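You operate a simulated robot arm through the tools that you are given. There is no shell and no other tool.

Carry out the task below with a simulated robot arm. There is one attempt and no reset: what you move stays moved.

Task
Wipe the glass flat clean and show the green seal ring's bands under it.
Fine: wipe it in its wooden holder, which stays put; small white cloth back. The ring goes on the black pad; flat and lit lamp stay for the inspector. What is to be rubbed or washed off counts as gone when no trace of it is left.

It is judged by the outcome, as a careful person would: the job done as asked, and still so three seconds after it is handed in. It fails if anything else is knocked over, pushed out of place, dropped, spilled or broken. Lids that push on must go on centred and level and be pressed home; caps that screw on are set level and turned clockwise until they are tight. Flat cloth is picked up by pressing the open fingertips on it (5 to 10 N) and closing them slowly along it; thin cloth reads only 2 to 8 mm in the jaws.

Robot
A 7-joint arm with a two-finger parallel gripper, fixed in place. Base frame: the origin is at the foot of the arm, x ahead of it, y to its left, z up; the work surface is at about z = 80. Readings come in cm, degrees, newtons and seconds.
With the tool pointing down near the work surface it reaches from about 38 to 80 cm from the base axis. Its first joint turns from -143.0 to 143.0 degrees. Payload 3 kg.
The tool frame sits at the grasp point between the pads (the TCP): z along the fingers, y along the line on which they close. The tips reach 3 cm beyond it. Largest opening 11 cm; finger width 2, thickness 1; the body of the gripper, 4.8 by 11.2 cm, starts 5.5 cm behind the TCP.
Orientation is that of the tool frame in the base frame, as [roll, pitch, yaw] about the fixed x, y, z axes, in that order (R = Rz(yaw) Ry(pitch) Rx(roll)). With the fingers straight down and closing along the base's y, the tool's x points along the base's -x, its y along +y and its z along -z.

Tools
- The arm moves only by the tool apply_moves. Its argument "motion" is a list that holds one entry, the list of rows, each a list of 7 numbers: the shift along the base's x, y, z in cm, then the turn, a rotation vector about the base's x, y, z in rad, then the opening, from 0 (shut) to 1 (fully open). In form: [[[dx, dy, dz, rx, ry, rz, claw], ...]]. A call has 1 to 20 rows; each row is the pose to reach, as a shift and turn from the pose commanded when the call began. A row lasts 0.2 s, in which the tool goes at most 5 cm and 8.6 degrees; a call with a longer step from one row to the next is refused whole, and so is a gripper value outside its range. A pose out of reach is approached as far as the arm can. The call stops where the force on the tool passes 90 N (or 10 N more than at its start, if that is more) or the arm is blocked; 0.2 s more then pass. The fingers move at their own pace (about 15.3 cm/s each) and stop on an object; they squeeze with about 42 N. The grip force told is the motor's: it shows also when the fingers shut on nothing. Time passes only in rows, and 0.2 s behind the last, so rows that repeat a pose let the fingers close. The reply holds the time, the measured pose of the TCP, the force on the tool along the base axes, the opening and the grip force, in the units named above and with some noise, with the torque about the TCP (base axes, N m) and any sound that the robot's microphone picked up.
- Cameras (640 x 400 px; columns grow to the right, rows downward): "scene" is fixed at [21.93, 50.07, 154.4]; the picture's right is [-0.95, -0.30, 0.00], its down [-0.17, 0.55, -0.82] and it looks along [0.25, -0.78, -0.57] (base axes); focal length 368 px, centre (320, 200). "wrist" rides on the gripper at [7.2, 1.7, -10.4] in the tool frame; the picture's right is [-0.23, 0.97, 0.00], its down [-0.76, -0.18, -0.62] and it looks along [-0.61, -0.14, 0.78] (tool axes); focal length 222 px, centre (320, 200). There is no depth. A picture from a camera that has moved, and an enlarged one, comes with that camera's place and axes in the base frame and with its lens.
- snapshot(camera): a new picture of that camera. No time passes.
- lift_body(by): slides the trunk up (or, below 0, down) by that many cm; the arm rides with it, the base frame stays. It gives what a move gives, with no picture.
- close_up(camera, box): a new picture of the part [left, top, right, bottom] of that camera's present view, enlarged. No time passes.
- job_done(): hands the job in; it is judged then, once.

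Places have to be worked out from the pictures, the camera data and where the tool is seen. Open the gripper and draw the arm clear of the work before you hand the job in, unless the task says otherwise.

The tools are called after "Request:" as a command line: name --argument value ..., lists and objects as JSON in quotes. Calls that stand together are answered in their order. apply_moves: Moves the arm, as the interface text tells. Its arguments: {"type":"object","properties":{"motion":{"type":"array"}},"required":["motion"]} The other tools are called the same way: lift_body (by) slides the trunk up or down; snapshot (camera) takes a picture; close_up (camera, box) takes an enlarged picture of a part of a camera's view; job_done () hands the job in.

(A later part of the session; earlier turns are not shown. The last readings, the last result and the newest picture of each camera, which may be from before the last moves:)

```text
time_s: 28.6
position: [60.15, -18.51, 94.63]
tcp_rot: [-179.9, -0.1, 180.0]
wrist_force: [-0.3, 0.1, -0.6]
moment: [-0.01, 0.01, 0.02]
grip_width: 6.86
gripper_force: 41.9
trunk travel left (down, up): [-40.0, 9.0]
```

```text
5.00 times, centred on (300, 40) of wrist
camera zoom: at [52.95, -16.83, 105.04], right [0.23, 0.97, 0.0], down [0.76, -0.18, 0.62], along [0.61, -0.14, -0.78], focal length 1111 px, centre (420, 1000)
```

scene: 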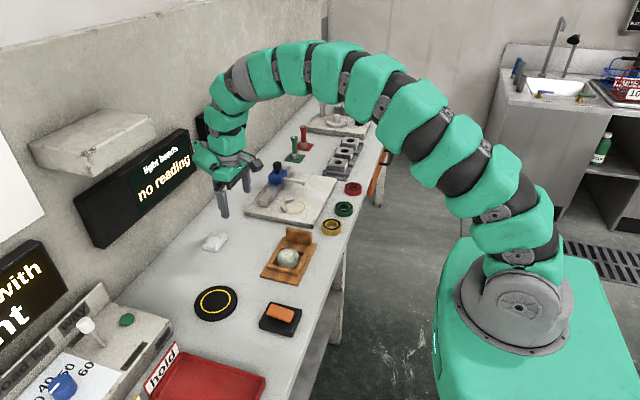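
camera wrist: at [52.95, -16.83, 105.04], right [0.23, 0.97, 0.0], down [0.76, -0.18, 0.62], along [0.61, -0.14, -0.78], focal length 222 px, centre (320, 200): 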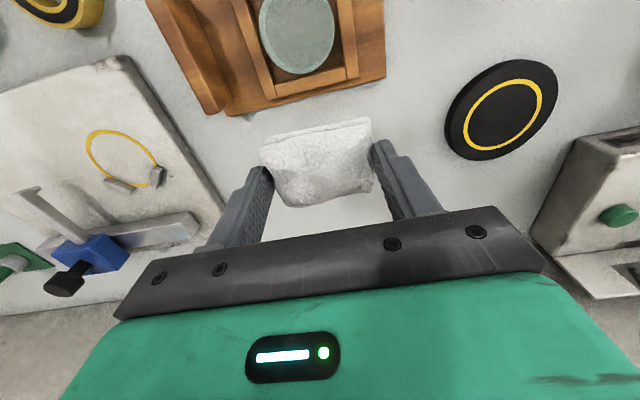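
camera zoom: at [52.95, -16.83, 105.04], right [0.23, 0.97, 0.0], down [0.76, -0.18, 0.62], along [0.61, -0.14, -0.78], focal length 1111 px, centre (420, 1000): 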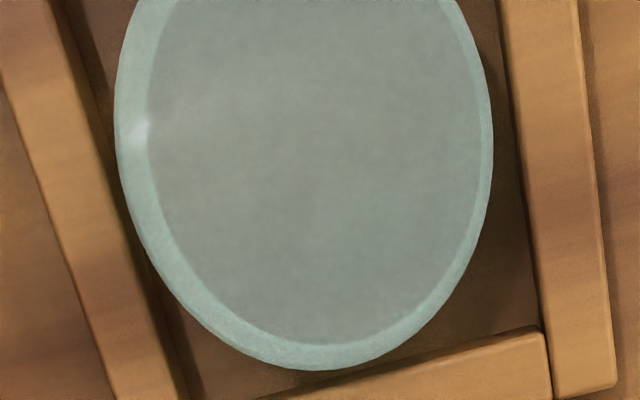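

The face looks clean; one faint bright spot at the left rim may be a reflection. I take another view from a different height to make sure before returning the cloth.

Request:
apply_moves --motion '[[[0, 0, 4, 0, 0, 0, 0.5], [0, 0, 8, 0, 0, 0, 0.5], [0, 0, 11, 0, 0, 0, 0.5], [0, 0, 11, 0, 0, 0, 0.5]]]'

Request:
snapshot --camera "wrist"

Request:
close_up --camera "wrist" --box '[260, 10, 370, 90]'

```text
time_s: 29.6
position: [60.57, -18.38, 105.51]
tcp_rot: [180.0, 0.0, -179.9]
wrist_force: [0.0, 0.1, -0.3]
moment: [0.01, 0.02, 0.01]
grip_width: 6.84
gripper_force: 41.6
trunk travel left (down, up): [-40.0, 9.0]
```

```text
taken
camera wrist: at [53.19, -16.72, 115.84], right [0.23, 0.97, 0.0], down [0.76, -0.18, 0.62], along [0.61, -0.14, -0.78], focal length 222 px, centre (320, 200)
```

wrist: 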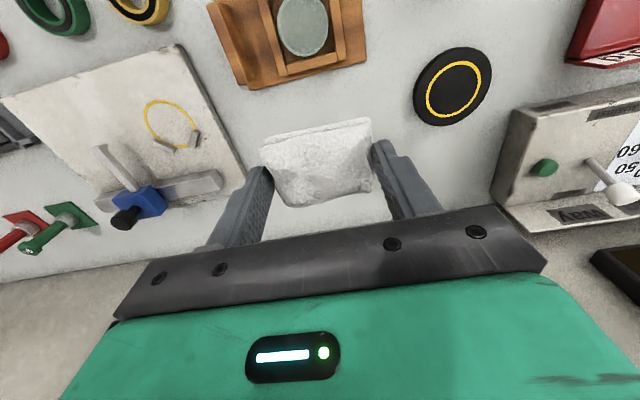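

```text
5.00 times, centred on (315, 50) of wrist
camera zoom: at [53.19, -16.72, 115.84], right [0.23, 0.97, 0.0], down [0.76, -0.18, 0.62], along [0.61, -0.14, -0.78], focal length 1111 px, centre (345, 950)
```

zoom: 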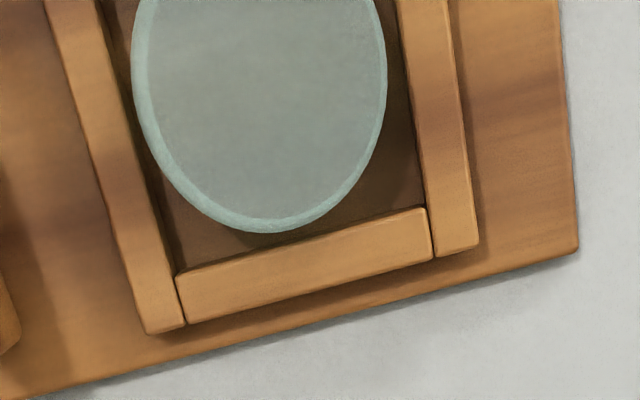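

The glass is clean, and the bright spot was only a reflection. Now I carry the cloth back to where it lay, (76.96, -19.86), stopping about 1 cm above the bench.

Request:
apply_moves --motion '[[[4, -0.3, -2.5, 0, 0, 0, 0.5], [8, -0.7, -5, 0, 0, 0, 0.5], [12, -1, -7.5, 0, 0, 0, 0.5], [16, -1.36, -10, 0, 0, 0, 0.5], [16.66, -1.36, -14, 0, 0, 0, 0.5], [16.66, -1.36, -18, 0, 0, 0, 0.5], [16.66, -1.36, -20.8, 0, 0, 0, 0.5], [16.66, -1.36, -20.8, 0, 0, 0, 0.5]]]'

Request:
close_up --camera "scene" --box '[170, 180, 270, 260]'

```text
time_s: 31.4
position: [77.12, -19.95, 84.99]
tcp_rot: [-179.9, 0.0, 180.0]
wrist_force: [0.7, 0.1, 0.3]
moment: [0.01, -0.02, -0.02]
grip_width: 6.86
gripper_force: 42.1
trunk travel left (down, up): [-40.0, 9.0]
```

```text
5.00 times, centred on (220, 220) of scene
camera zoom: at [21.93, 50.07, 154.4], right [-0.95, -0.3, 0.0], down [-0.17, 0.55, -0.82], along [0.25, -0.78, -0.57], focal length 1842 px, centre (820, 100)
```

zoom: 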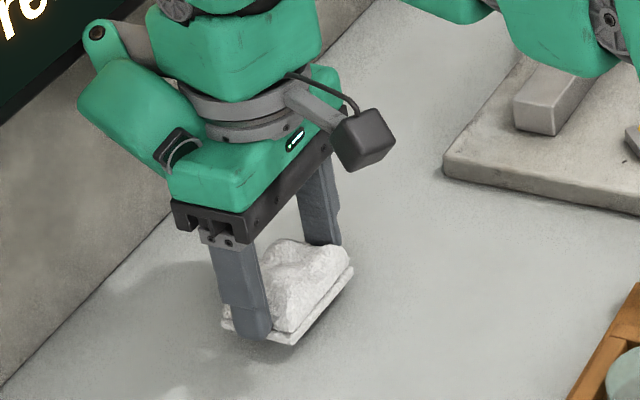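

I lower the last centimetre to the grip height I had at pick-up and read the force before letting go.

Request:
apply_moves --motion '[[[0, 0, -0.5, 0, 0, 0, 0.5], [0, 0, -0.9, 0, 0, 0, 0.5], [0, 0, -1.0, 0, 0, 0, 0.5], [0, 0, -1.0, 0, 0, 0, 0.5]]]'

```text
time_s: 32.4
position: [77.03, -19.94, 83.71]
tcp_rot: [179.9, 0.0, 179.9]
wrist_force: [0.3, 0.0, -0.3]
moment: [0.0, -0.01, -0.03]
grip_width: 6.84
gripper_force: 42.3
trunk travel left (down, up): [-40.0, 9.0]
```

Request:
apply_moves --motion '[[[0, 0, -0.08, 0, 0, 0, 0.5], [0, 0, -0.15, 0, 0, 0, 0.5], [0, 0, -0.15, 0, 0, 0, 0.5]]]'

Request:
close_up --camera "scene" --box '[170, 180, 270, 260]'

```text
time_s: 33.2
position: [77.04, -19.94, 83.68]
tcp_rot: [179.9, 0.0, -179.9]
wrist_force: [-0.5, -0.1, 7.0]
moment: [0.02, 0.1, 0.03]
grip_width: 6.86
gripper_force: 41.9
trunk travel left (down, up): [-40.0, 9.0]
```

```text
5.00 times, centred on (220, 220) of scene
camera zoom: at [21.93, 50.07, 154.4], right [-0.95, -0.3, 0.0], down [-0.17, 0.55, -0.82], along [0.25, -0.78, -0.57], focal length 1842 px, centre (820, 100)
```

zoom: 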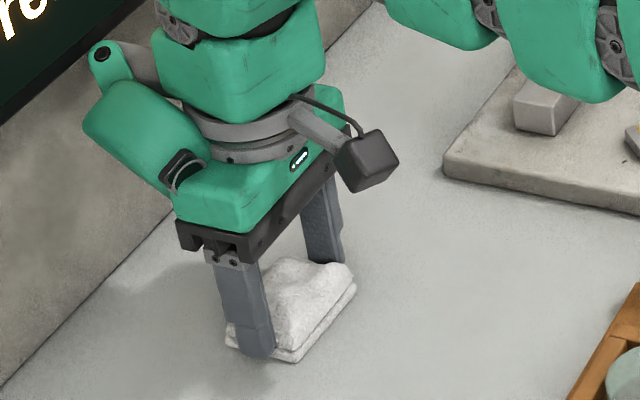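

The cloth rests on the bench (7 N). I open the fingers gradually and lift straight up.

Request:
apply_moves --motion '[[[0, 0, 0, 0, 0, 0, 0.65], [0, 0, 0, 0, 0, 0, 0.8], [0, 0, 0, 0, 0, 0, 1], [0, 0, 0, 0, 0, 0, 1], [0, 0, 2, 0, 0, 0, 1], [0, 0, 6, 0, 0, 0, 1], [0, 0, 10, 0, 0, 0, 1], [0, 0, 10, 0, 0, 0, 1]]]'

Request:
snapshot --camera "scene"

Request:
snapshot --camera "wrist"

Request:
close_up --camera "scene" --box '[170, 220, 250, 260]'

```text
time_s: 35.0
position: [76.91, -19.72, 93.75]
tcp_rot: [180.0, -0.2, 180.0]
wrist_force: [1.0, 0.0, 0.5]
moment: [0.01, -0.03, -0.01]
grip_width: 11.0
gripper_force: 0.1
trunk travel left (down, up): [-40.0, 9.0]
```

```text
taken
```

scene: 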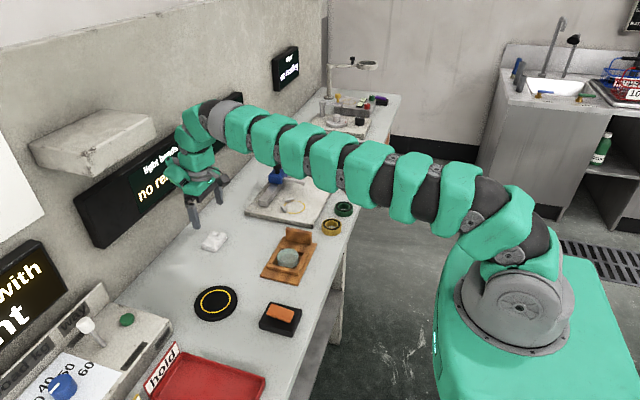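

```text
taken
camera wrist: at [69.67, -18.0, 104.03], right [0.23, 0.97, 0.0], down [0.76, -0.18, 0.62], along [0.61, -0.14, -0.78], focal length 222 px, centre (320, 200)
```

wrist: 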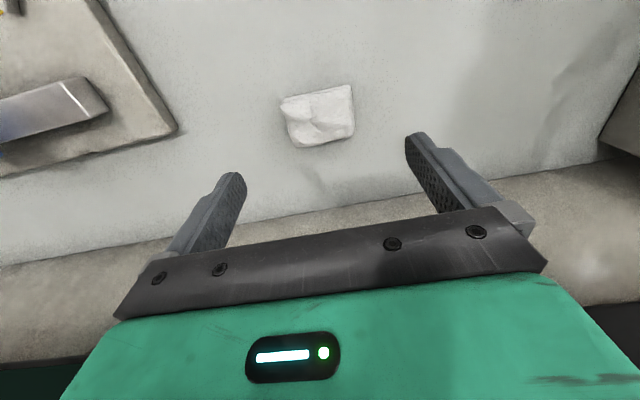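

```text
8.00 times, centred on (210, 240) of scene
camera zoom: at [21.93, 50.07, 154.4], right [-0.95, -0.3, 0.0], down [-0.17, 0.55, -0.82], along [0.25, -0.78, -0.57], focal length 2947 px, centre (1200, -120)
```

zoom: 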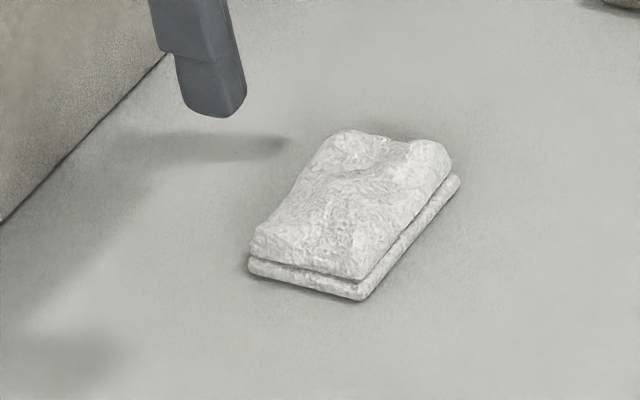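

The cloth is back in place to within a few millimetres. Next the green ring at about (44.2, -47.3): I rise to z = 100, pull back over the front and go along y, clear of the gauges.

Request:
apply_moves --motion '[[[-2, 0, 4, 0, 0, 0, 1], [-6, 0, 6.4, 0, 0, 0, 1], [-10.5, 0, 6.4, 0, 0, 0, 1], [-15, 0, 6.4, 0, 0, 0, 1], [-19.5, 0, 6.4, 0, 0, 0, 1], [-24, 0, 6.4, 0, 0, 0, 1], [-28.5, 0, 6.4, 0, 0, 0, 1], [-32.7, 0, 6.4, 0, 0, 0, 1], [-32.7, -4.5, 6.4, 0, 0, 0, 1], [-32.7, -9, 6.4, 0, 0, 0, 1], [-32.7, -13.5, 6.4, 0, 0, 0, 1], [-32.7, -18, 6.4, 0, 0, 0, 1], [-32.7, -22.5, 6.4, 0, 0, 0, 1], [-32.7, -27.4, 6.4, 0, 0, 0, 1], [-32.7, -27.4, 6.4, 0, 0, 0, 1]]]'

Request:
snapshot --camera "wrist"

Request:
snapshot --camera "scene"

```text
time_s: 38.2
position: [44.48, -47.48, 99.86]
tcp_rot: [179.9, 0.0, -180.0]
wrist_force: [0.8, 0.2, 0.5]
moment: [-0.01, 0.02, -0.01]
grip_width: 10.98
gripper_force: 0.0
trunk travel left (down, up): [-40.0, 9.0]
```

```text
taken
camera wrist: at [37.15, -45.6, 110.19], right [0.23, 0.97, 0.0], down [0.76, -0.18, 0.62], along [0.61, -0.14, -0.78], focal length 222 px, centre (320, 200)
```

wrist: 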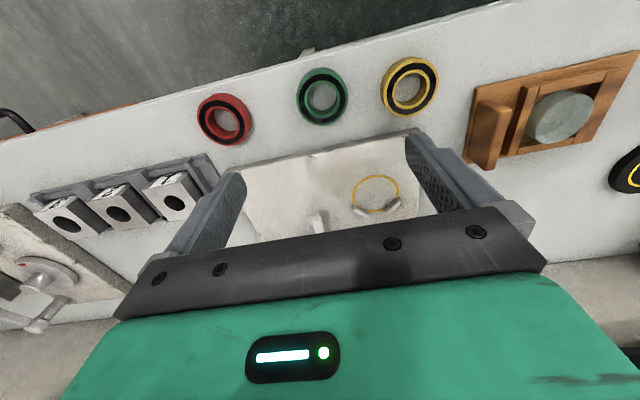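

```text
taken
```

scene: 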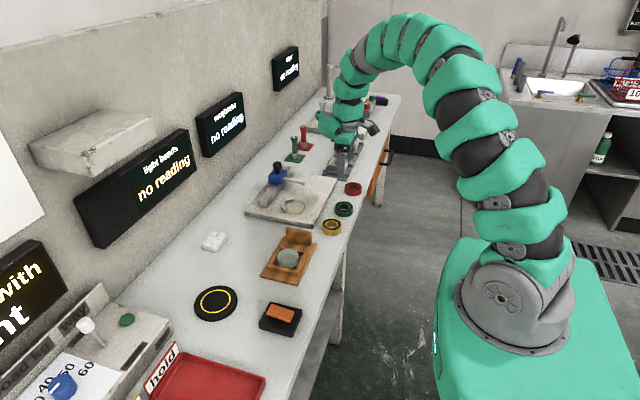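

Request:
close_up --camera "wrist" --box '[275, 55, 371, 135]'

Request:
close_up --camera "scene" --box '[320, 185, 368, 225]'

```text
5.00 times, centred on (323, 95) of wrist
camera zoom: at [37.15, -45.6, 110.19], right [0.23, 0.97, 0.0], down [0.76, -0.18, 0.62], along [0.61, -0.14, -0.78], focal length 1111 px, centre (305, 725)
```

zoom: 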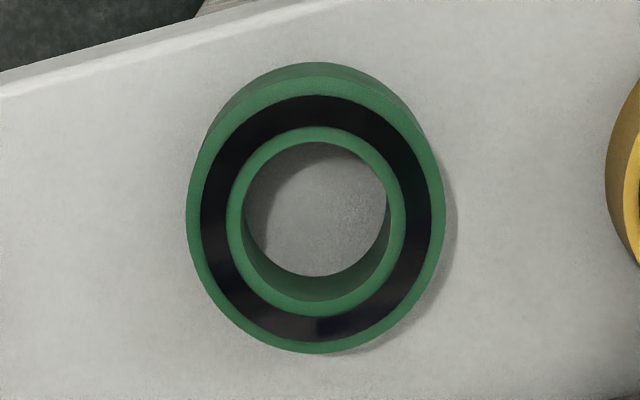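

```text
10.00 times, centred on (344, 205) of scene
camera zoom: at [21.93, 50.07, 154.4], right [-0.95, -0.3, 0.0], down [-0.17, 0.55, -0.82], along [0.25, -0.78, -0.57], focal length 3684 px, centre (80, 150)
```

zoom: 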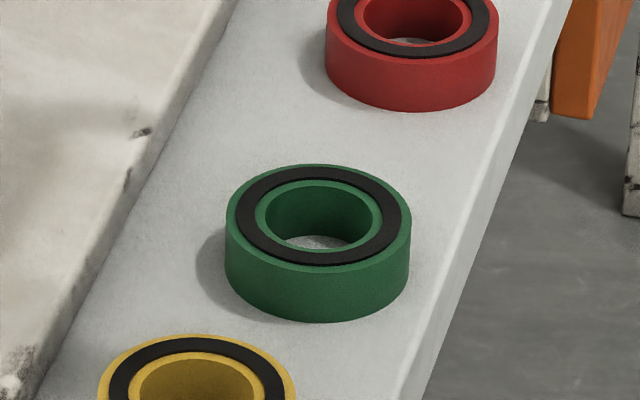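

The green ring is centred at about (44.0, -46.95), 6 cm across and 2 cm high. I narrow the jaws to about 8.8 cm so they clear the neighbouring rings and descend partway.

Request:
apply_moves --motion '[[[-0.26, 0.31, -3, 0, 0, 0, 0.8], [-0.26, 0.31, -7, 0, 0, 0, 0.8], [-0.26, 0.31, -11, 0, 0, 0, 0.8], [-0.26, 0.31, -13.5, 0, 0, 0, 0.8], [-0.26, 0.31, -13.5, 0, 0, 0, 0.8]]]'

Request:
snapshot --camera "wrist"

Request:
close_up --camera "scene" --box '[310, 165, 380, 235]'

```text
time_s: 39.4
position: [44.24, -46.94, 86.55]
tcp_rot: [-180.0, -0.1, 179.9]
wrist_force: [-0.2, -0.5, -0.5]
moment: [0.0, 0.0, -0.01]
grip_width: 8.81
gripper_force: 0.1
trunk travel left (down, up): [-40.0, 9.0]
```

```text
taken
camera wrist: at [36.95, -45.26, 96.81], right [0.23, 0.97, 0.0], down [0.76, -0.18, 0.62], along [0.61, -0.14, -0.78], focal length 222 px, centre (320, 200)
```

wrist: 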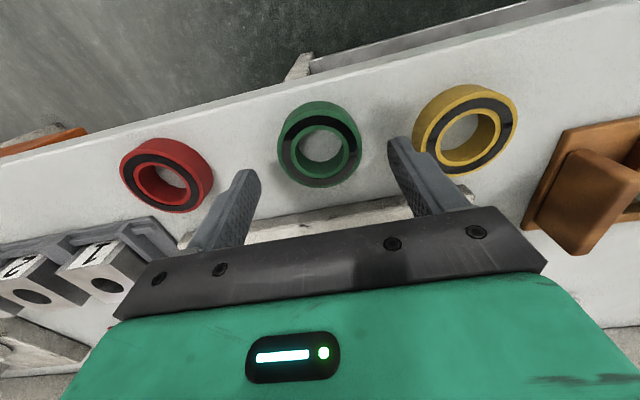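

```text
5.71 times, centred on (345, 200) of scene
camera zoom: at [21.93, 50.07, 154.4], right [-0.95, -0.3, 0.0], down [-0.17, 0.55, -0.82], along [0.25, -0.78, -0.57], focal length 2105 px, centre (177, 200)
```

zoom: 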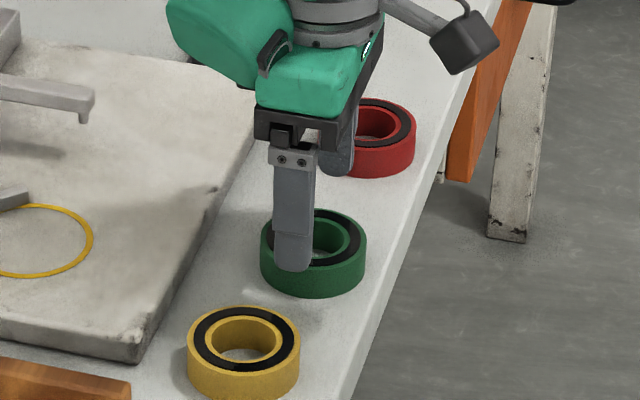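

The ring is centred between the fingers. I go down to TCP z ≈ 83.5 and close gradually.

Request:
apply_moves --motion '[[[-0.1, 0, -1.5, 0, 0, 0, 0.8], [-0.1, 0, -2.95, 0, 0, 0, 0.8], [-0.1, 0, -2.95, 0, 0, 0, 0.7], [-0.1, 0, -2.95, 0, 0, 0, 0.6], [-0.1, 0, -2.95, 0, 0, 0, 0.55], [-0.1, 0, -2.95, 0, 0, 0, 0.48], [-0.1, 0, -2.95, 0, 0, 0, 0.42], [-0.1, 0, -2.95, 0, 0, 0, 0.42]]]'

Request:
snapshot --camera "wrist"

```text
time_s: 41.2
position: [43.95, -46.98, 83.46]
tcp_rot: [180.0, 0.1, 180.0]
wrist_force: [-0.4, 0.4, 1.2]
moment: [0.11, 0.02, -0.02]
grip_width: 6.07
gripper_force: 42.1
trunk travel left (down, up): [-40.0, 9.0]
```

```text
taken
camera wrist: at [36.74, -45.26, 93.83], right [0.23, 0.97, 0.0], down [0.76, -0.18, 0.62], along [0.61, -0.14, -0.78], focal length 222 px, centre (320, 200)
```

wrist: 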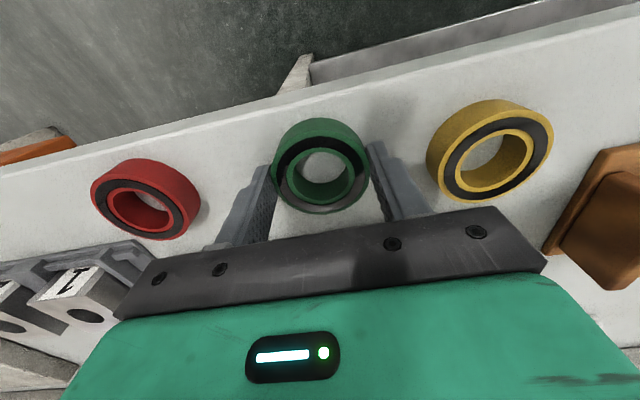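

The ring is gripped at 6.07 cm. I lift it straight up and check that it hangs level.

Request:
apply_moves --motion '[[[0, 0, 1, 0, 0, 0, 0.42], [0, 0, 3, 0, 0, 0, 0.42], [0, 0, 7, 0, 0, 0, 0.42], [0, 0, 11, 0, 0, 0, 0.42], [0, 0, 13, 0, 0, 0, 0.42], [0, 0, 13, 0, 0, 0, 0.42]]]'

Request:
snapshot --camera "wrist"

Request:
close_up --camera "scene" --box '[310, 125, 400, 225]'

```text
time_s: 42.6
position: [43.89, -47.12, 96.61]
tcp_rot: [-179.9, 0.0, -180.0]
wrist_force: [0.4, -0.8, -0.7]
moment: [-0.01, -0.01, 0.02]
grip_width: 6.08
gripper_force: 41.9
trunk travel left (down, up): [-40.0, 9.0]
```

```text
taken
camera wrist: at [36.58, -45.27, 106.9], right [0.23, 0.97, 0.0], down [0.76, -0.18, 0.62], along [0.61, -0.14, -0.78], focal length 222 px, centre (320, 200)
```

wrist: 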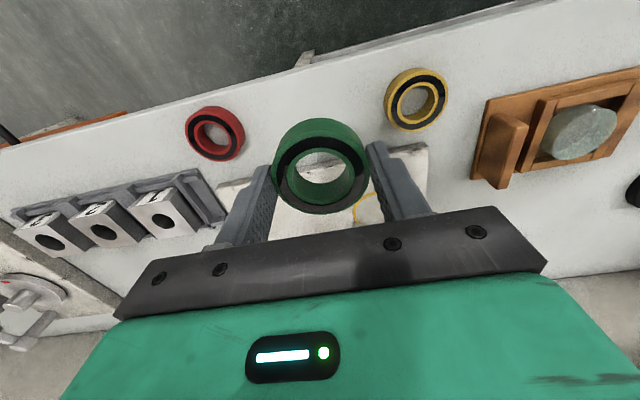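

```text
4.00 times, centred on (355, 175) of scene
camera zoom: at [21.93, 50.07, 154.4], right [-0.95, -0.3, 0.0], down [-0.17, 0.55, -0.82], along [0.25, -0.78, -0.57], focal length 1474 px, centre (180, 300)
```

zoom: 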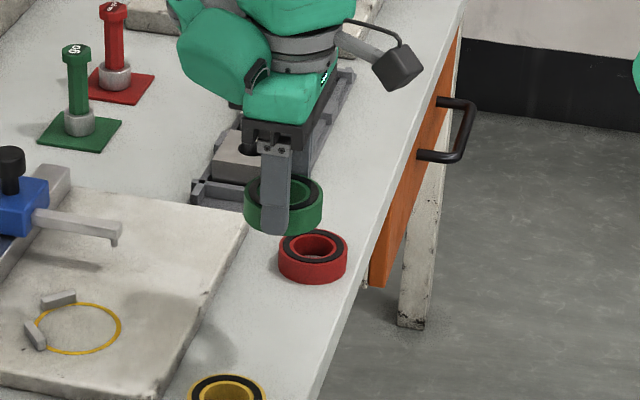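

The ring hangs level. I carry it diagonally at z ≈ 97 to a point just in front of the pad to look at the yellow circle.

Request:
apply_moves --motion '[[[1.31, 4.68, 0, 0, 0, 0, 0.42], [2.62, 9.36, 0, 0, 0, 0, 0.42], [3.93, 14.04, 0, 0, 0, 0, 0.42], [5.24, 18.72, 0, 0, 0, 0, 0.42], [6.55, 23.4, 0, 0, 0, 0, 0.42], [7.86, 28.08, 0, 0, 0, 0, 0.42], [9.17, 32.76, 0, 0, 0, 0, 0.42], [10.48, 37.44, 0, 0, 0, 0, 0.42], [11.79, 42.12, 0, 0, 0, 0, 0.42], [13.1, 46.8, 0, 0, 0, 0, 0.42], [17, 46.8, 0, 0, 0, 0, 0.42], [20.8, 46.8, 0, 0, 0, 0, 0.42], [20.8, 46.8, 0, 0, 0, 0, 0.42]]]'

Request:
snapshot --camera "wrist"

Request:
snapshot --camera "scene"

```text
time_s: 45.4
position: [64.7, 0.01, 96.52]
tcp_rot: [-180.0, 0.0, 180.0]
wrist_force: [0.9, 0.2, -1.1]
moment: [0.03, -0.01, 0.0]
grip_width: 6.06
gripper_force: 42.2
trunk travel left (down, up): [-40.0, 9.0]
```

```text
taken
camera wrist: at [57.36, 1.81, 106.89], right [0.23, 0.97, 0.0], down [0.76, -0.18, 0.62], along [0.61, -0.14, -0.78], focal length 222 px, centre (320, 200)
```

wrist: 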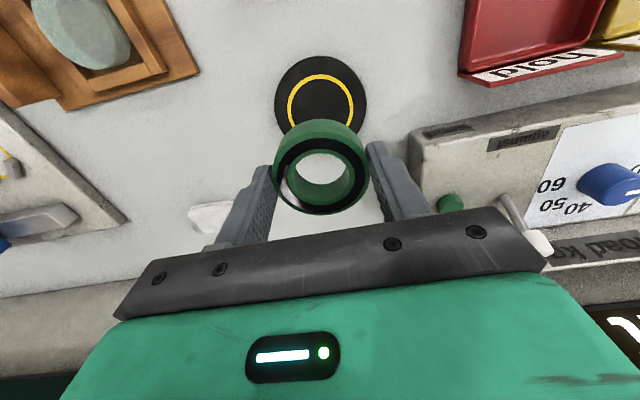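

```text
taken
```

scene: 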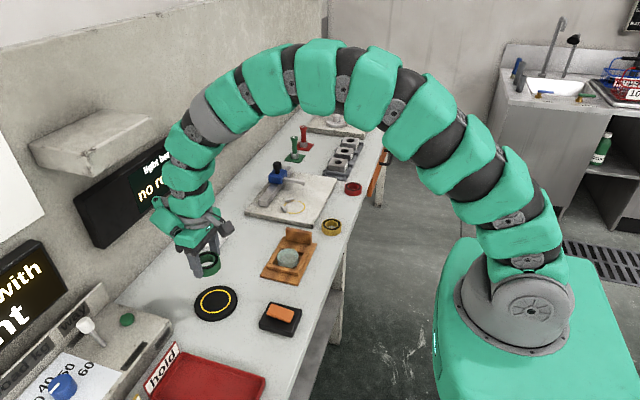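

Request:
close_up --camera "wrist" --box '[260, 40, 380, 140]'

Request:
close_up --camera "scene" --box '[185, 275, 249, 330]'

```text
4.00 times, centred on (320, 90) of wrist
camera zoom: at [57.36, 1.81, 106.89], right [0.23, 0.97, 0.0], down [0.76, -0.18, 0.62], along [0.61, -0.14, -0.78], focal length 888 px, centre (320, 640)
```

zoom: 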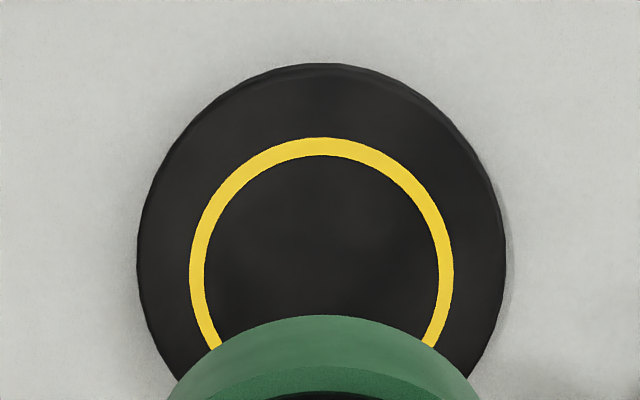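

```text
7.27 times, centred on (217, 302) of scene
camera zoom: at [21.93, 50.07, 154.4], right [-0.95, -0.3, 0.0], down [-0.17, 0.55, -0.82], along [0.25, -0.78, -0.57], focal length 2679 px, centre (1069, -546)
```

zoom: 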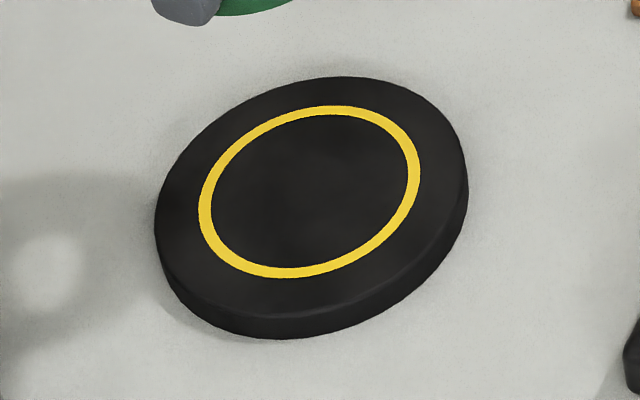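

Request:
close_up --camera "wrist" --box '[260, 110, 380, 220]'

```text
3.64 times, centred on (320, 165) of wrist
camera zoom: at [57.36, 1.81, 106.89], right [0.23, 0.97, 0.0], down [0.76, -0.18, 0.62], along [0.61, -0.14, -0.78], focal length 808 px, centre (320, 327)
```

zoom: 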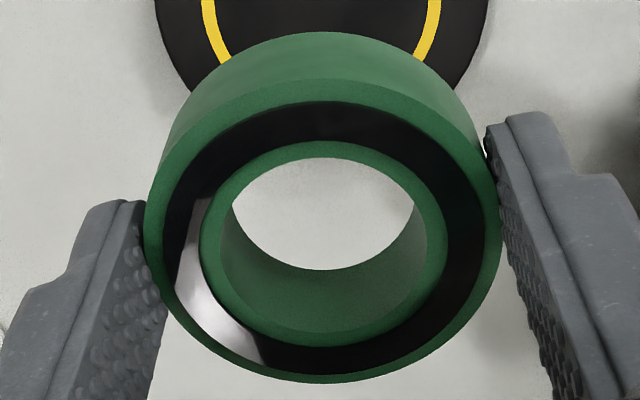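

The ring sits about 0.3 cm ahead of the TCP in the grip, and the yellow circle is about 0.2 cm ahead of the TCP, so a tiny correction of (-0.13, +0.04) centres it. I descend to just above the pad.

Request:
apply_moves --motion '[[[-0.13, 0.04, -3, 0, 0, 0, 0.42], [-0.13, 0.04, -6, 0, 0, 0, 0.42], [-0.13, 0.04, -9, 0, 0, 0, 0.42], [-0.13, 0.04, -10.2, 0, 0, 0, 0.42], [-0.13, 0.04, -10.2, 0, 0, 0, 0.42]]]'

Request:
snapshot --camera "wrist"

Request:
close_up --camera "scene" --box '[165, 240, 265, 330]'

```text
time_s: 46.6
position: [64.55, -0.03, 86.35]
tcp_rot: [-180.0, 0.0, 180.0]
wrist_force: [-0.1, -0.1, -0.6]
moment: [-0.01, -0.02, 0.04]
grip_width: 6.04
gripper_force: 41.8
trunk travel left (down, up): [-40.0, 9.0]
```

```text
taken
camera wrist: at [57.36, 1.75, 96.65], right [0.23, 0.97, 0.0], down [0.76, -0.18, 0.62], along [0.61, -0.14, -0.78], focal length 222 px, centre (320, 200)
```

wrist: 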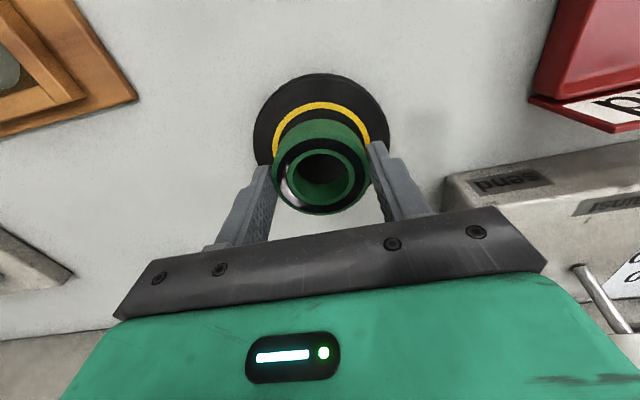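

```text
4.44 times, centred on (215, 285) of scene
camera zoom: at [21.93, 50.07, 154.4], right [-0.95, -0.3, 0.0], down [-0.17, 0.55, -0.82], along [0.25, -0.78, -0.57], focal length 1637 px, centre (787, -178)
```

zoom: 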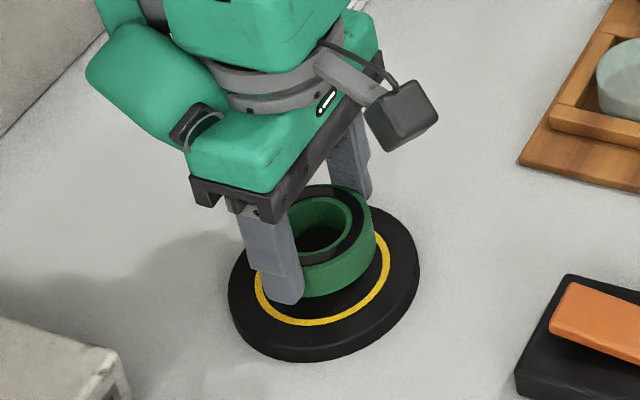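

The ring is right over the circle. I lower it in small steps, watching for contact.

Request:
apply_moves --motion '[[[0, 0, -0.5, 0, 0, 0, 0.42], [0, 0, -0.9, 0, 0, 0, 0.42], [0, 0, -1.1, 0, 0, 0, 0.42], [0, 0, -1.1, 0, 0, 0, 0.42]]]'

Request:
snapshot --camera "wrist"

```text
time_s: 47.6
position: [64.64, -0.13, 85.22]
tcp_rot: [-180.0, 0.0, -180.0]
wrist_force: [0.2, -0.3, -1.1]
moment: [-0.01, 0.02, 0.01]
grip_width: 6.06
gripper_force: 42.0
trunk travel left (down, up): [-40.0, 9.0]
```

```text
taken
camera wrist: at [57.37, 1.59, 95.5], right [0.23, 0.97, 0.0], down [0.76, -0.18, 0.62], along [0.61, -0.14, -0.78], focal length 222 px, centre (320, 200)
```

wrist: 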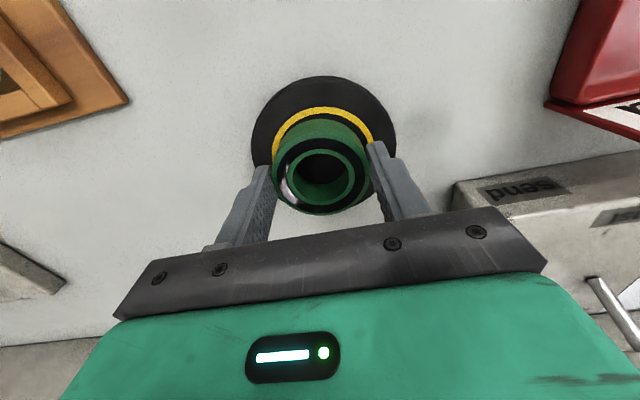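

Request:
apply_moves --motion '[[[0, 0, -0.15, 0, 0, 0, 0.42], [0, 0, -0.3, 0, 0, 0, 0.42], [0, 0, -0.3, 0, 0, 0, 0.42]]]'

```text
time_s: 48.4
position: [64.69, -0.07, 84.8]
tcp_rot: [-179.9, -0.1, 179.9]
wrist_force: [0.0, 0.5, -0.7]
moment: [-0.03, 0.0, 0.03]
grip_width: 6.03
gripper_force: 41.8
trunk travel left (down, up): [-40.0, 9.0]
```

No contact yet at 84.8; I continue in 0.15 cm steps and look at the gap.

Request:
apply_moves --motion '[[[0, 0, -0.1, 0, 0, 0, 0.42], [0, 0, -0.2, 0, 0, 0, 0.42], [0, 0, -0.2, 0, 0, 0, 0.42]]]'

Request:
close_up --camera "scene" --box '[185, 265, 249, 325]'

Request:
close_up --camera "wrist" --box '[240, 70, 400, 220]'

```text
time_s: 49.2
position: [64.66, -0.17, 84.82]
tcp_rot: [-180.0, 0.1, 179.9]
wrist_force: [-0.1, 0.1, 0.6]
moment: [0.04, 0.03, 0.01]
grip_width: 6.05
gripper_force: 41.9
trunk travel left (down, up): [-40.0, 9.0]
```

```text
6.67 times, centred on (217, 295) of scene
camera zoom: at [21.93, 50.07, 154.4], right [-0.95, -0.3, 0.0], down [-0.17, 0.55, -0.82], along [0.25, -0.78, -0.57], focal length 2456 px, centre (1007, -433)
```

zoom: 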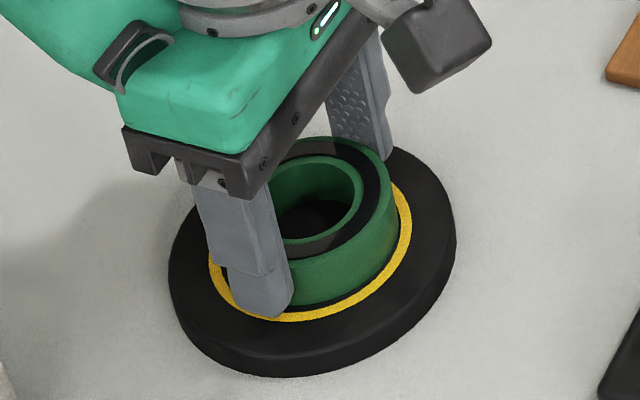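

```text
2.67 times, centred on (320, 145) of wrist
camera zoom: at [57.37, 1.62, 95.03], right [0.23, 0.97, 0.0], down [0.76, -0.18, 0.62], along [0.61, -0.14, -0.78], focal length 592 px, centre (320, 347)
```

zoom: 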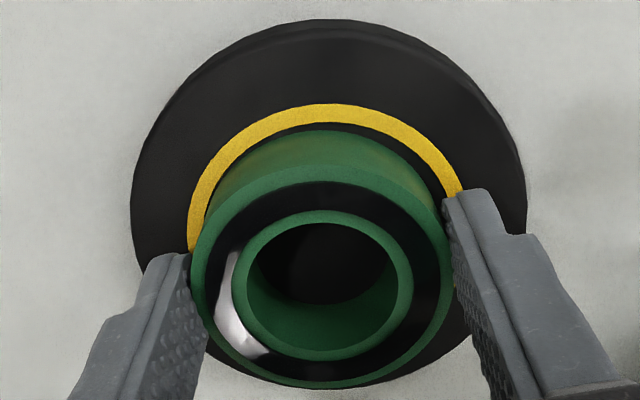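

The ring is centred in the circle and nearly down. Two more fine steps.

Request:
apply_moves --motion '[[[0, 0, -0.08, 0, 0, 0, 0.42], [0, 0, -0.15, 0, 0, 0, 0.42], [0, 0, -0.15, 0, 0, 0, 0.42]]]'

```text
time_s: 50.0
position: [64.77, -0.19, 84.7]
tcp_rot: [-180.0, 0.0, -179.9]
wrist_force: [1.7, 5.0, 15.2]
moment: [0.19, 0.25, -0.09]
grip_width: 6.06
gripper_force: 42.0
trunk travel left (down, up): [-40.0, 9.0]
```

Contact with 15 N. I ease off slightly, open the fingers gently, and rise straight up.

Request:
apply_moves --motion '[[[0, 0, 0.06, 0, 0, 0, 0.42], [0, 0, 0.06, 0, 0, 0, 0.5], [0, 0, 0.06, 0, 0, 0, 0.6], [0, 0, 0.06, 0, 0, 0, 0.72], [0, 0, 0.06, 0, 0, 0, 0.8], [0, 0, 2, 0, 0, 0, 0.8], [0, 0, 6, 0, 0, 0, 0.8], [0, 0, 10, 0, 0, 0, 0.8], [0, 0, 10, 0, 0, 0, 0.8]]]'

Request:
snapshot --camera "wrist"

Request:
close_up --camera "scene" --box '[185, 265, 249, 325]'

```text
time_s: 52.0
position: [64.43, -0.06, 94.59]
tcp_rot: [-179.9, -0.1, 180.0]
wrist_force: [0.5, 0.7, 0.4]
moment: [0.03, 0.02, 0.02]
grip_width: 8.81
gripper_force: 0.0
trunk travel left (down, up): [-40.0, 9.0]
```

```text
taken
camera wrist: at [57.28, 1.64, 104.81], right [0.23, 0.97, 0.0], down [0.76, -0.18, 0.62], along [0.61, -0.14, -0.78], focal length 222 px, centre (320, 200)
```

wrist: 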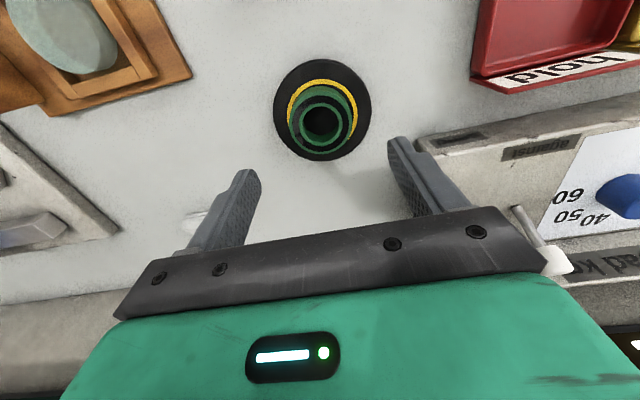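

```text
6.67 times, centred on (217, 295) of scene
camera zoom: at [21.93, 50.07, 154.4], right [-0.95, -0.3, 0.0], down [-0.17, 0.55, -0.82], along [0.25, -0.78, -0.57], focal length 2456 px, centre (1007, -433)
```

zoom: 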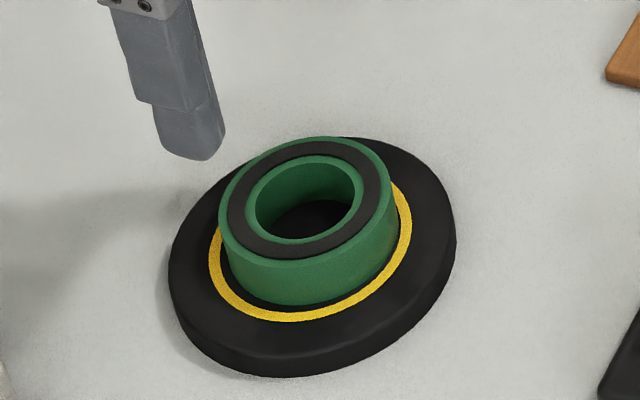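

The ring stands level inside the yellow circle. I zoom in to check the centring and its face.

Request:
close_up --camera "wrist" --box '[265, 55, 375, 165]'

```text
3.64 times, centred on (320, 110) of wrist
camera zoom: at [57.28, 1.64, 104.81], right [0.23, 0.97, 0.0], down [0.76, -0.18, 0.62], along [0.61, -0.14, -0.78], focal length 808 px, centre (320, 527)
```

zoom: 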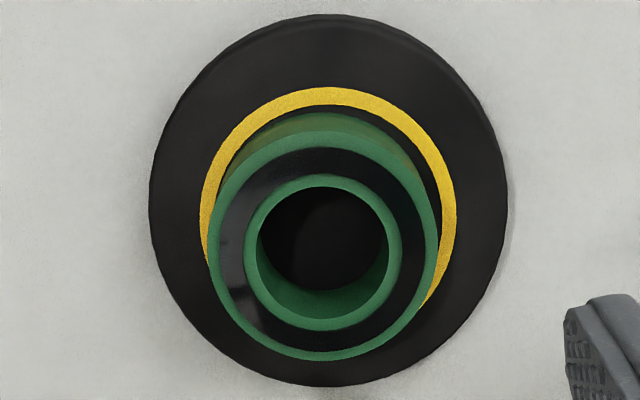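

The ring is within about 0.15 cm of the circle's centre and its black lapped face is up. Now I move over the glass flat to plan its grip between the frame bars.

Request:
apply_moves --motion '[[[-2.4, -3.7, 2, 0, 0, 0, 1], [-4.8, -7.4, 2, 0, 0, 0, 1], [-7.2, -11.1, 2, 0, 0, 0, 1], [-9.7, -14.8, 2, 0, 0, 0, 1], [-12.17, -18.4, 2, 0, 0, 0, 1], [-12.17, -18.4, 0, 0, 0, 0, 1], [-12.17, -18.4, 0, 0, 0, 0, 1]]]'

Request:
snapshot --camera "wrist"

Request:
close_up --camera "wrist" --box '[250, 60, 400, 160]'

Request:
close_up --camera "scene" --box '[260, 230, 320, 280]'

```text
time_s: 53.6
position: [52.4, -18.52, 94.62]
tcp_rot: [179.9, 0.0, 180.0]
wrist_force: [0.2, 0.7, 0.1]
moment: [-0.02, -0.01, -0.04]
grip_width: 11.01
gripper_force: 0.0
trunk travel left (down, up): [-40.0, 9.0]
```

```text
taken
camera wrist: at [45.1, -16.82, 104.98], right [0.23, 0.97, 0.0], down [0.76, -0.18, 0.62], along [0.61, -0.14, -0.78], focal length 222 px, centre (320, 200)
```

wrist: 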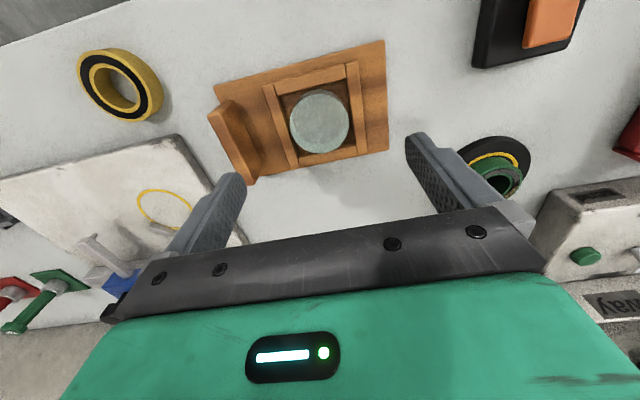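

```text
4.00 times, centred on (325, 110) of wrist
camera zoom: at [45.1, -16.82, 104.98], right [0.23, 0.97, 0.0], down [0.76, -0.18, 0.62], along [0.61, -0.14, -0.78], focal length 888 px, centre (300, 560)
```

zoom: 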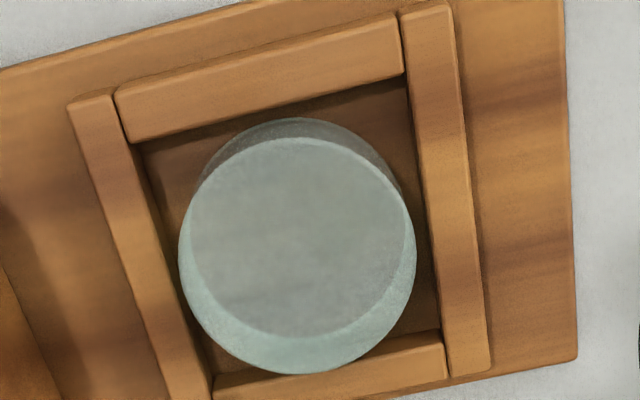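

```text
8.00 times, centred on (290, 255) of scene
camera zoom: at [21.93, 50.07, 154.4], right [-0.95, -0.3, 0.0], down [-0.17, 0.55, -0.82], along [0.25, -0.78, -0.57], focal length 2947 px, centre (560, -240)
```

zoom: 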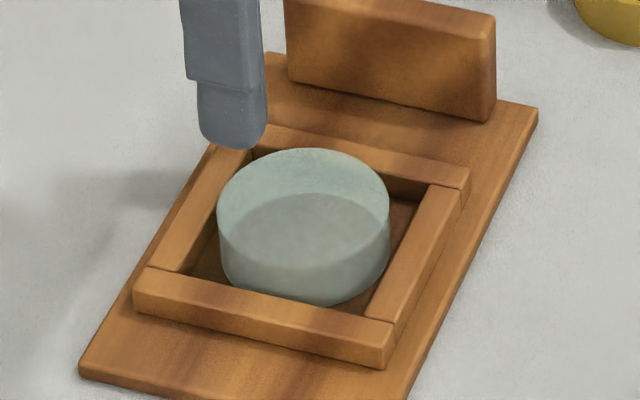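

The glass is centred near (52.95, -18.7), 6 cm across, its top about 1 cm above the frame bars; the side gaps are too narrow for the fingers, so I must grip the part above the bars. I shift onto it and descend partway for a closer look.

Request:
apply_moves --motion '[[[0.45, -0.18, -2, 0, 0, 0, 0.8], [0.45, -0.18, -5, 0, 0, 0, 0.8], [0.45, -0.18, -7.5, 0, 0, 0, 0.8], [0.45, -0.18, -7.5, 0, 0, 0, 0.8]]]'

Request:
close_up --camera "wrist" --box '[200, 70, 440, 220]'

Request:
close_up --camera "scene" --box '[260, 225, 320, 280]'

```text
time_s: 54.6
position: [53.02, -18.81, 87.21]
tcp_rot: [179.9, -0.1, 180.0]
wrist_force: [-0.3, 0.3, -0.2]
moment: [0.01, -0.02, -0.03]
grip_width: 8.81
gripper_force: 0.0
trunk travel left (down, up): [-40.0, 9.0]
```

```text
2.67 times, centred on (320, 145) of wrist
camera zoom: at [45.72, -17.03, 97.48], right [0.23, 0.97, 0.0], down [0.76, -0.18, 0.62], along [0.61, -0.14, -0.78], focal length 592 px, centre (320, 347)
```

zoom: 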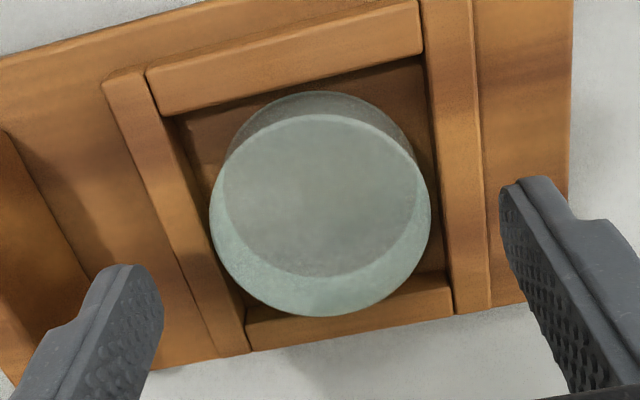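

```text
7.27 times, centred on (290, 252) of scene
camera zoom: at [21.93, 50.07, 154.4], right [-0.95, -0.3, 0.0], down [-0.17, 0.55, -0.82], along [0.25, -0.78, -0.57], focal length 2679 px, centre (538, -182)
```

zoom: 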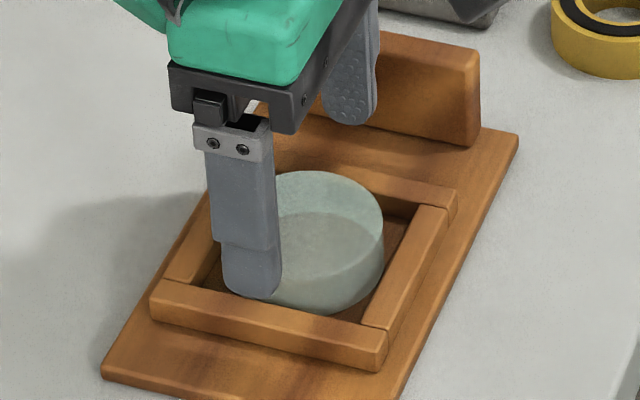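

The glass centre is at about (53.0, -18.72), top z ≈ 82.85. I narrow the jaws to 7.2 cm so they ride above the bars without going outside them, and descend carefully with the tips to about z = 82.4.

Request:
apply_moves --motion '[[[0.13, -0.03, 0, 0, 0, 0, 0.66], [0.13, -0.03, -0.5, 0, 0, 0, 0.66], [0.13, -0.03, -1.2, 0, 0, 0, 0.66], [0.13, -0.03, -1.6, 0, 0, 0, 0.66], [0.13, -0.03, -1.6, 0, 0, 0, 0.66]]]'

Request:
close_up --camera "wrist" --box '[200, 100, 440, 250]'

Request:
close_up --camera "scene" --box '[265, 230, 315, 275]'

```text
time_s: 55.8
position: [53.08, -18.66, 85.49]
tcp_rot: [-179.9, -0.1, 180.0]
wrist_force: [-0.8, 0.4, -0.3]
moment: [-0.01, 0.0, 0.01]
grip_width: 7.26
gripper_force: 0.0
trunk travel left (down, up): [-40.0, 9.0]
```

```text
2.67 times, centred on (320, 175) of wrist
camera zoom: at [45.74, -16.99, 95.79], right [0.23, 0.97, 0.0], down [0.76, -0.18, 0.62], along [0.61, -0.14, -0.78], focal length 592 px, centre (320, 267)
```

zoom: 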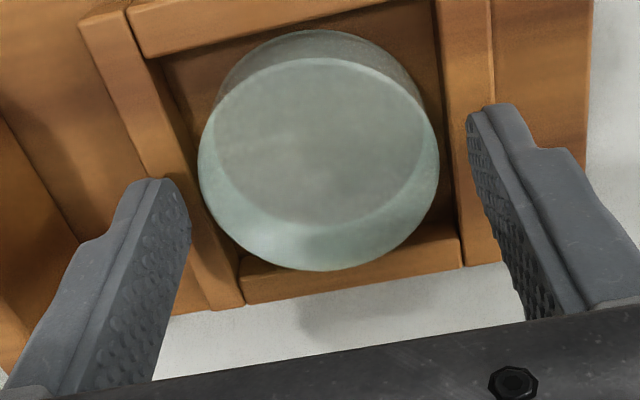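

```text
8.89 times, centred on (290, 252) of scene
camera zoom: at [21.93, 50.07, 154.4], right [-0.95, -0.3, 0.0], down [-0.17, 0.55, -0.82], along [0.25, -0.78, -0.57], focal length 3275 px, centre (587, -267)
```

zoom: 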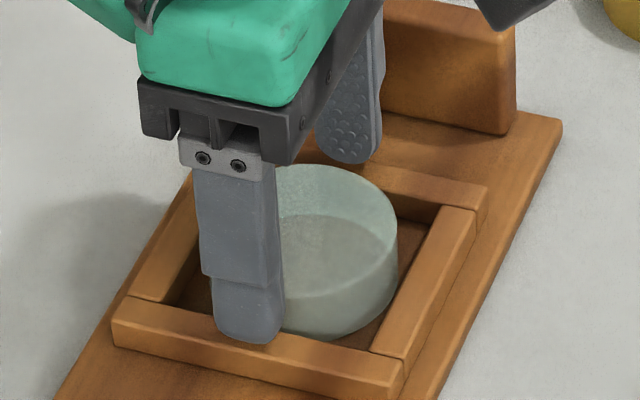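

Still free of the bars. I lower in 0.1 cm steps, watching the force.

Request:
apply_moves --motion '[[[0, 0, -0.1, 0, 0, 0, 0.66], [0, 0, -0.2, 0, 0, 0, 0.66], [0, 0, -0.2, 0, 0, 0, 0.66]]]'

```text
time_s: 56.6
position: [53.05, -18.81, 85.38]
tcp_rot: [-179.9, 0.0, 179.9]
wrist_force: [0.3, 0.9, 0.8]
moment: [-0.01, -0.05, 0.04]
grip_width: 7.25
gripper_force: 0.1
trunk travel left (down, up): [-40.0, 9.0]
```

Request:
apply_moves --motion '[[[0, 0, -0.1, 0, 0, 0, 0.66], [0, 0, -0.2, 0, 0, 0, 0.66], [0, 0, -0.2, 0, 0, 0, 0.66]]]'

Request:
close_up --camera "scene" --box '[265, 235, 315, 275]'

```text
time_s: 57.4
position: [53.06, -18.68, 85.11]
tcp_rot: [180.0, -0.1, -180.0]
wrist_force: [-0.2, 0.0, 0.4]
moment: [0.01, -0.01, 0.01]
grip_width: 7.27
gripper_force: 0.0
trunk travel left (down, up): [-40.0, 9.0]
```

```text
10.00 times, centred on (290, 255) of scene
camera zoom: at [21.93, 50.07, 154.4], right [-0.95, -0.3, 0.0], down [-0.17, 0.55, -0.82], along [0.25, -0.78, -0.57], focal length 3684 px, centre (620, -350)
```

zoom: 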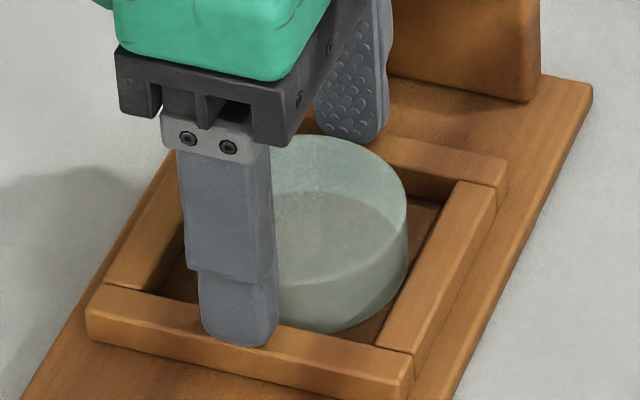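

Tips at about 82.1, still free. I try two more small steps to get a deeper hold on the glass.

Request:
apply_moves --motion '[[[0, 0, -0.08, 0, 0, 0, 0.66], [0, 0, -0.15, 0, 0, 0, 0.66], [0, 0, -0.15, 0, 0, 0, 0.66]]]'

```text
time_s: 58.2
position: [53.11, -18.82, 85.0]
tcp_rot: [-180.0, -0.1, -180.0]
wrist_force: [0.3, -1.4, -0.4]
moment: [0.0, 0.0, 0.03]
grip_width: 7.25
gripper_force: 0.0
trunk travel left (down, up): [-40.0, 9.0]
```

Request:
apply_moves --motion '[[[0, 0, -0.08, 0, 0, 0, 0.66], [0, 0, -0.15, 0, 0, 0, 0.66], [0, 0, -0.15, 0, 0, 0, 0.66]]]'

Request:
close_up --camera "scene" --box '[265, 235, 315, 275]'

```text
time_s: 59.0
position: [53.03, -18.84, 84.97]
tcp_rot: [-180.0, 0.0, -180.0]
wrist_force: [-0.5, -2.0, 28.5]
moment: [0.13, 0.07, 0.01]
grip_width: 7.23
gripper_force: 0.0
trunk travel left (down, up): [-40.0, 9.0]
```

```text
10.00 times, centred on (290, 255) of scene
camera zoom: at [21.93, 50.07, 154.4], right [-0.95, -0.3, 0.0], down [-0.17, 0.55, -0.82], along [0.25, -0.78, -0.57], focal length 3684 px, centre (620, -350)
```

zoom: 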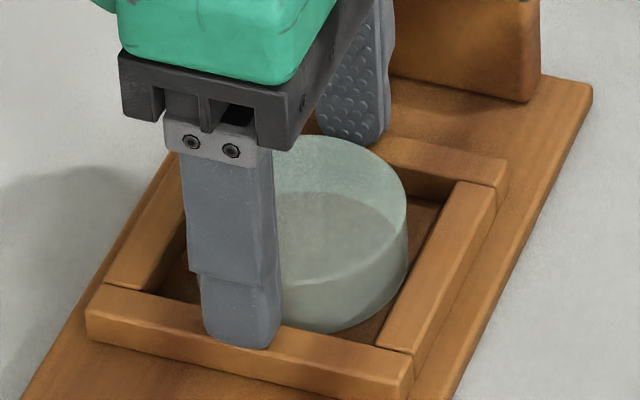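

The tips touched the bars (28 N) at about z 81.95, so I raise 0.2 cm for clearance and then close slowly on the glass.

Request:
apply_moves --motion '[[[0, 0, 0.1, 0, 0, 0, 0.66], [0, 0, 0.23, 0, 0, 0, 0.66], [0, 0, 0.23, 0, 0, 0, 0.66]]]'

```text
time_s: 59.8
position: [53.0, -18.82, 84.92]
tcp_rot: [-180.0, -0.1, 179.9]
wrist_force: [1.9, -1.0, 3.5]
moment: [-0.21, -0.09, 0.07]
grip_width: 7.29
gripper_force: 0.7
trunk travel left (down, up): [-40.0, 9.0]
```

A slight residual load remains; I raise a touch more.

Request:
apply_moves --motion '[[[0, 0, 0.07, 0, 0, 0, 0.66], [0, 0, 0.07, 0, 0, 0, 0.66]]]'

```text
time_s: 60.4
position: [52.96, -18.75, 85.14]
tcp_rot: [179.9, -0.1, -180.0]
wrist_force: [0.1, 0.3, 1.1]
moment: [0.01, -0.01, 0.02]
grip_width: 7.27
gripper_force: 0.0
trunk travel left (down, up): [-40.0, 9.0]
```

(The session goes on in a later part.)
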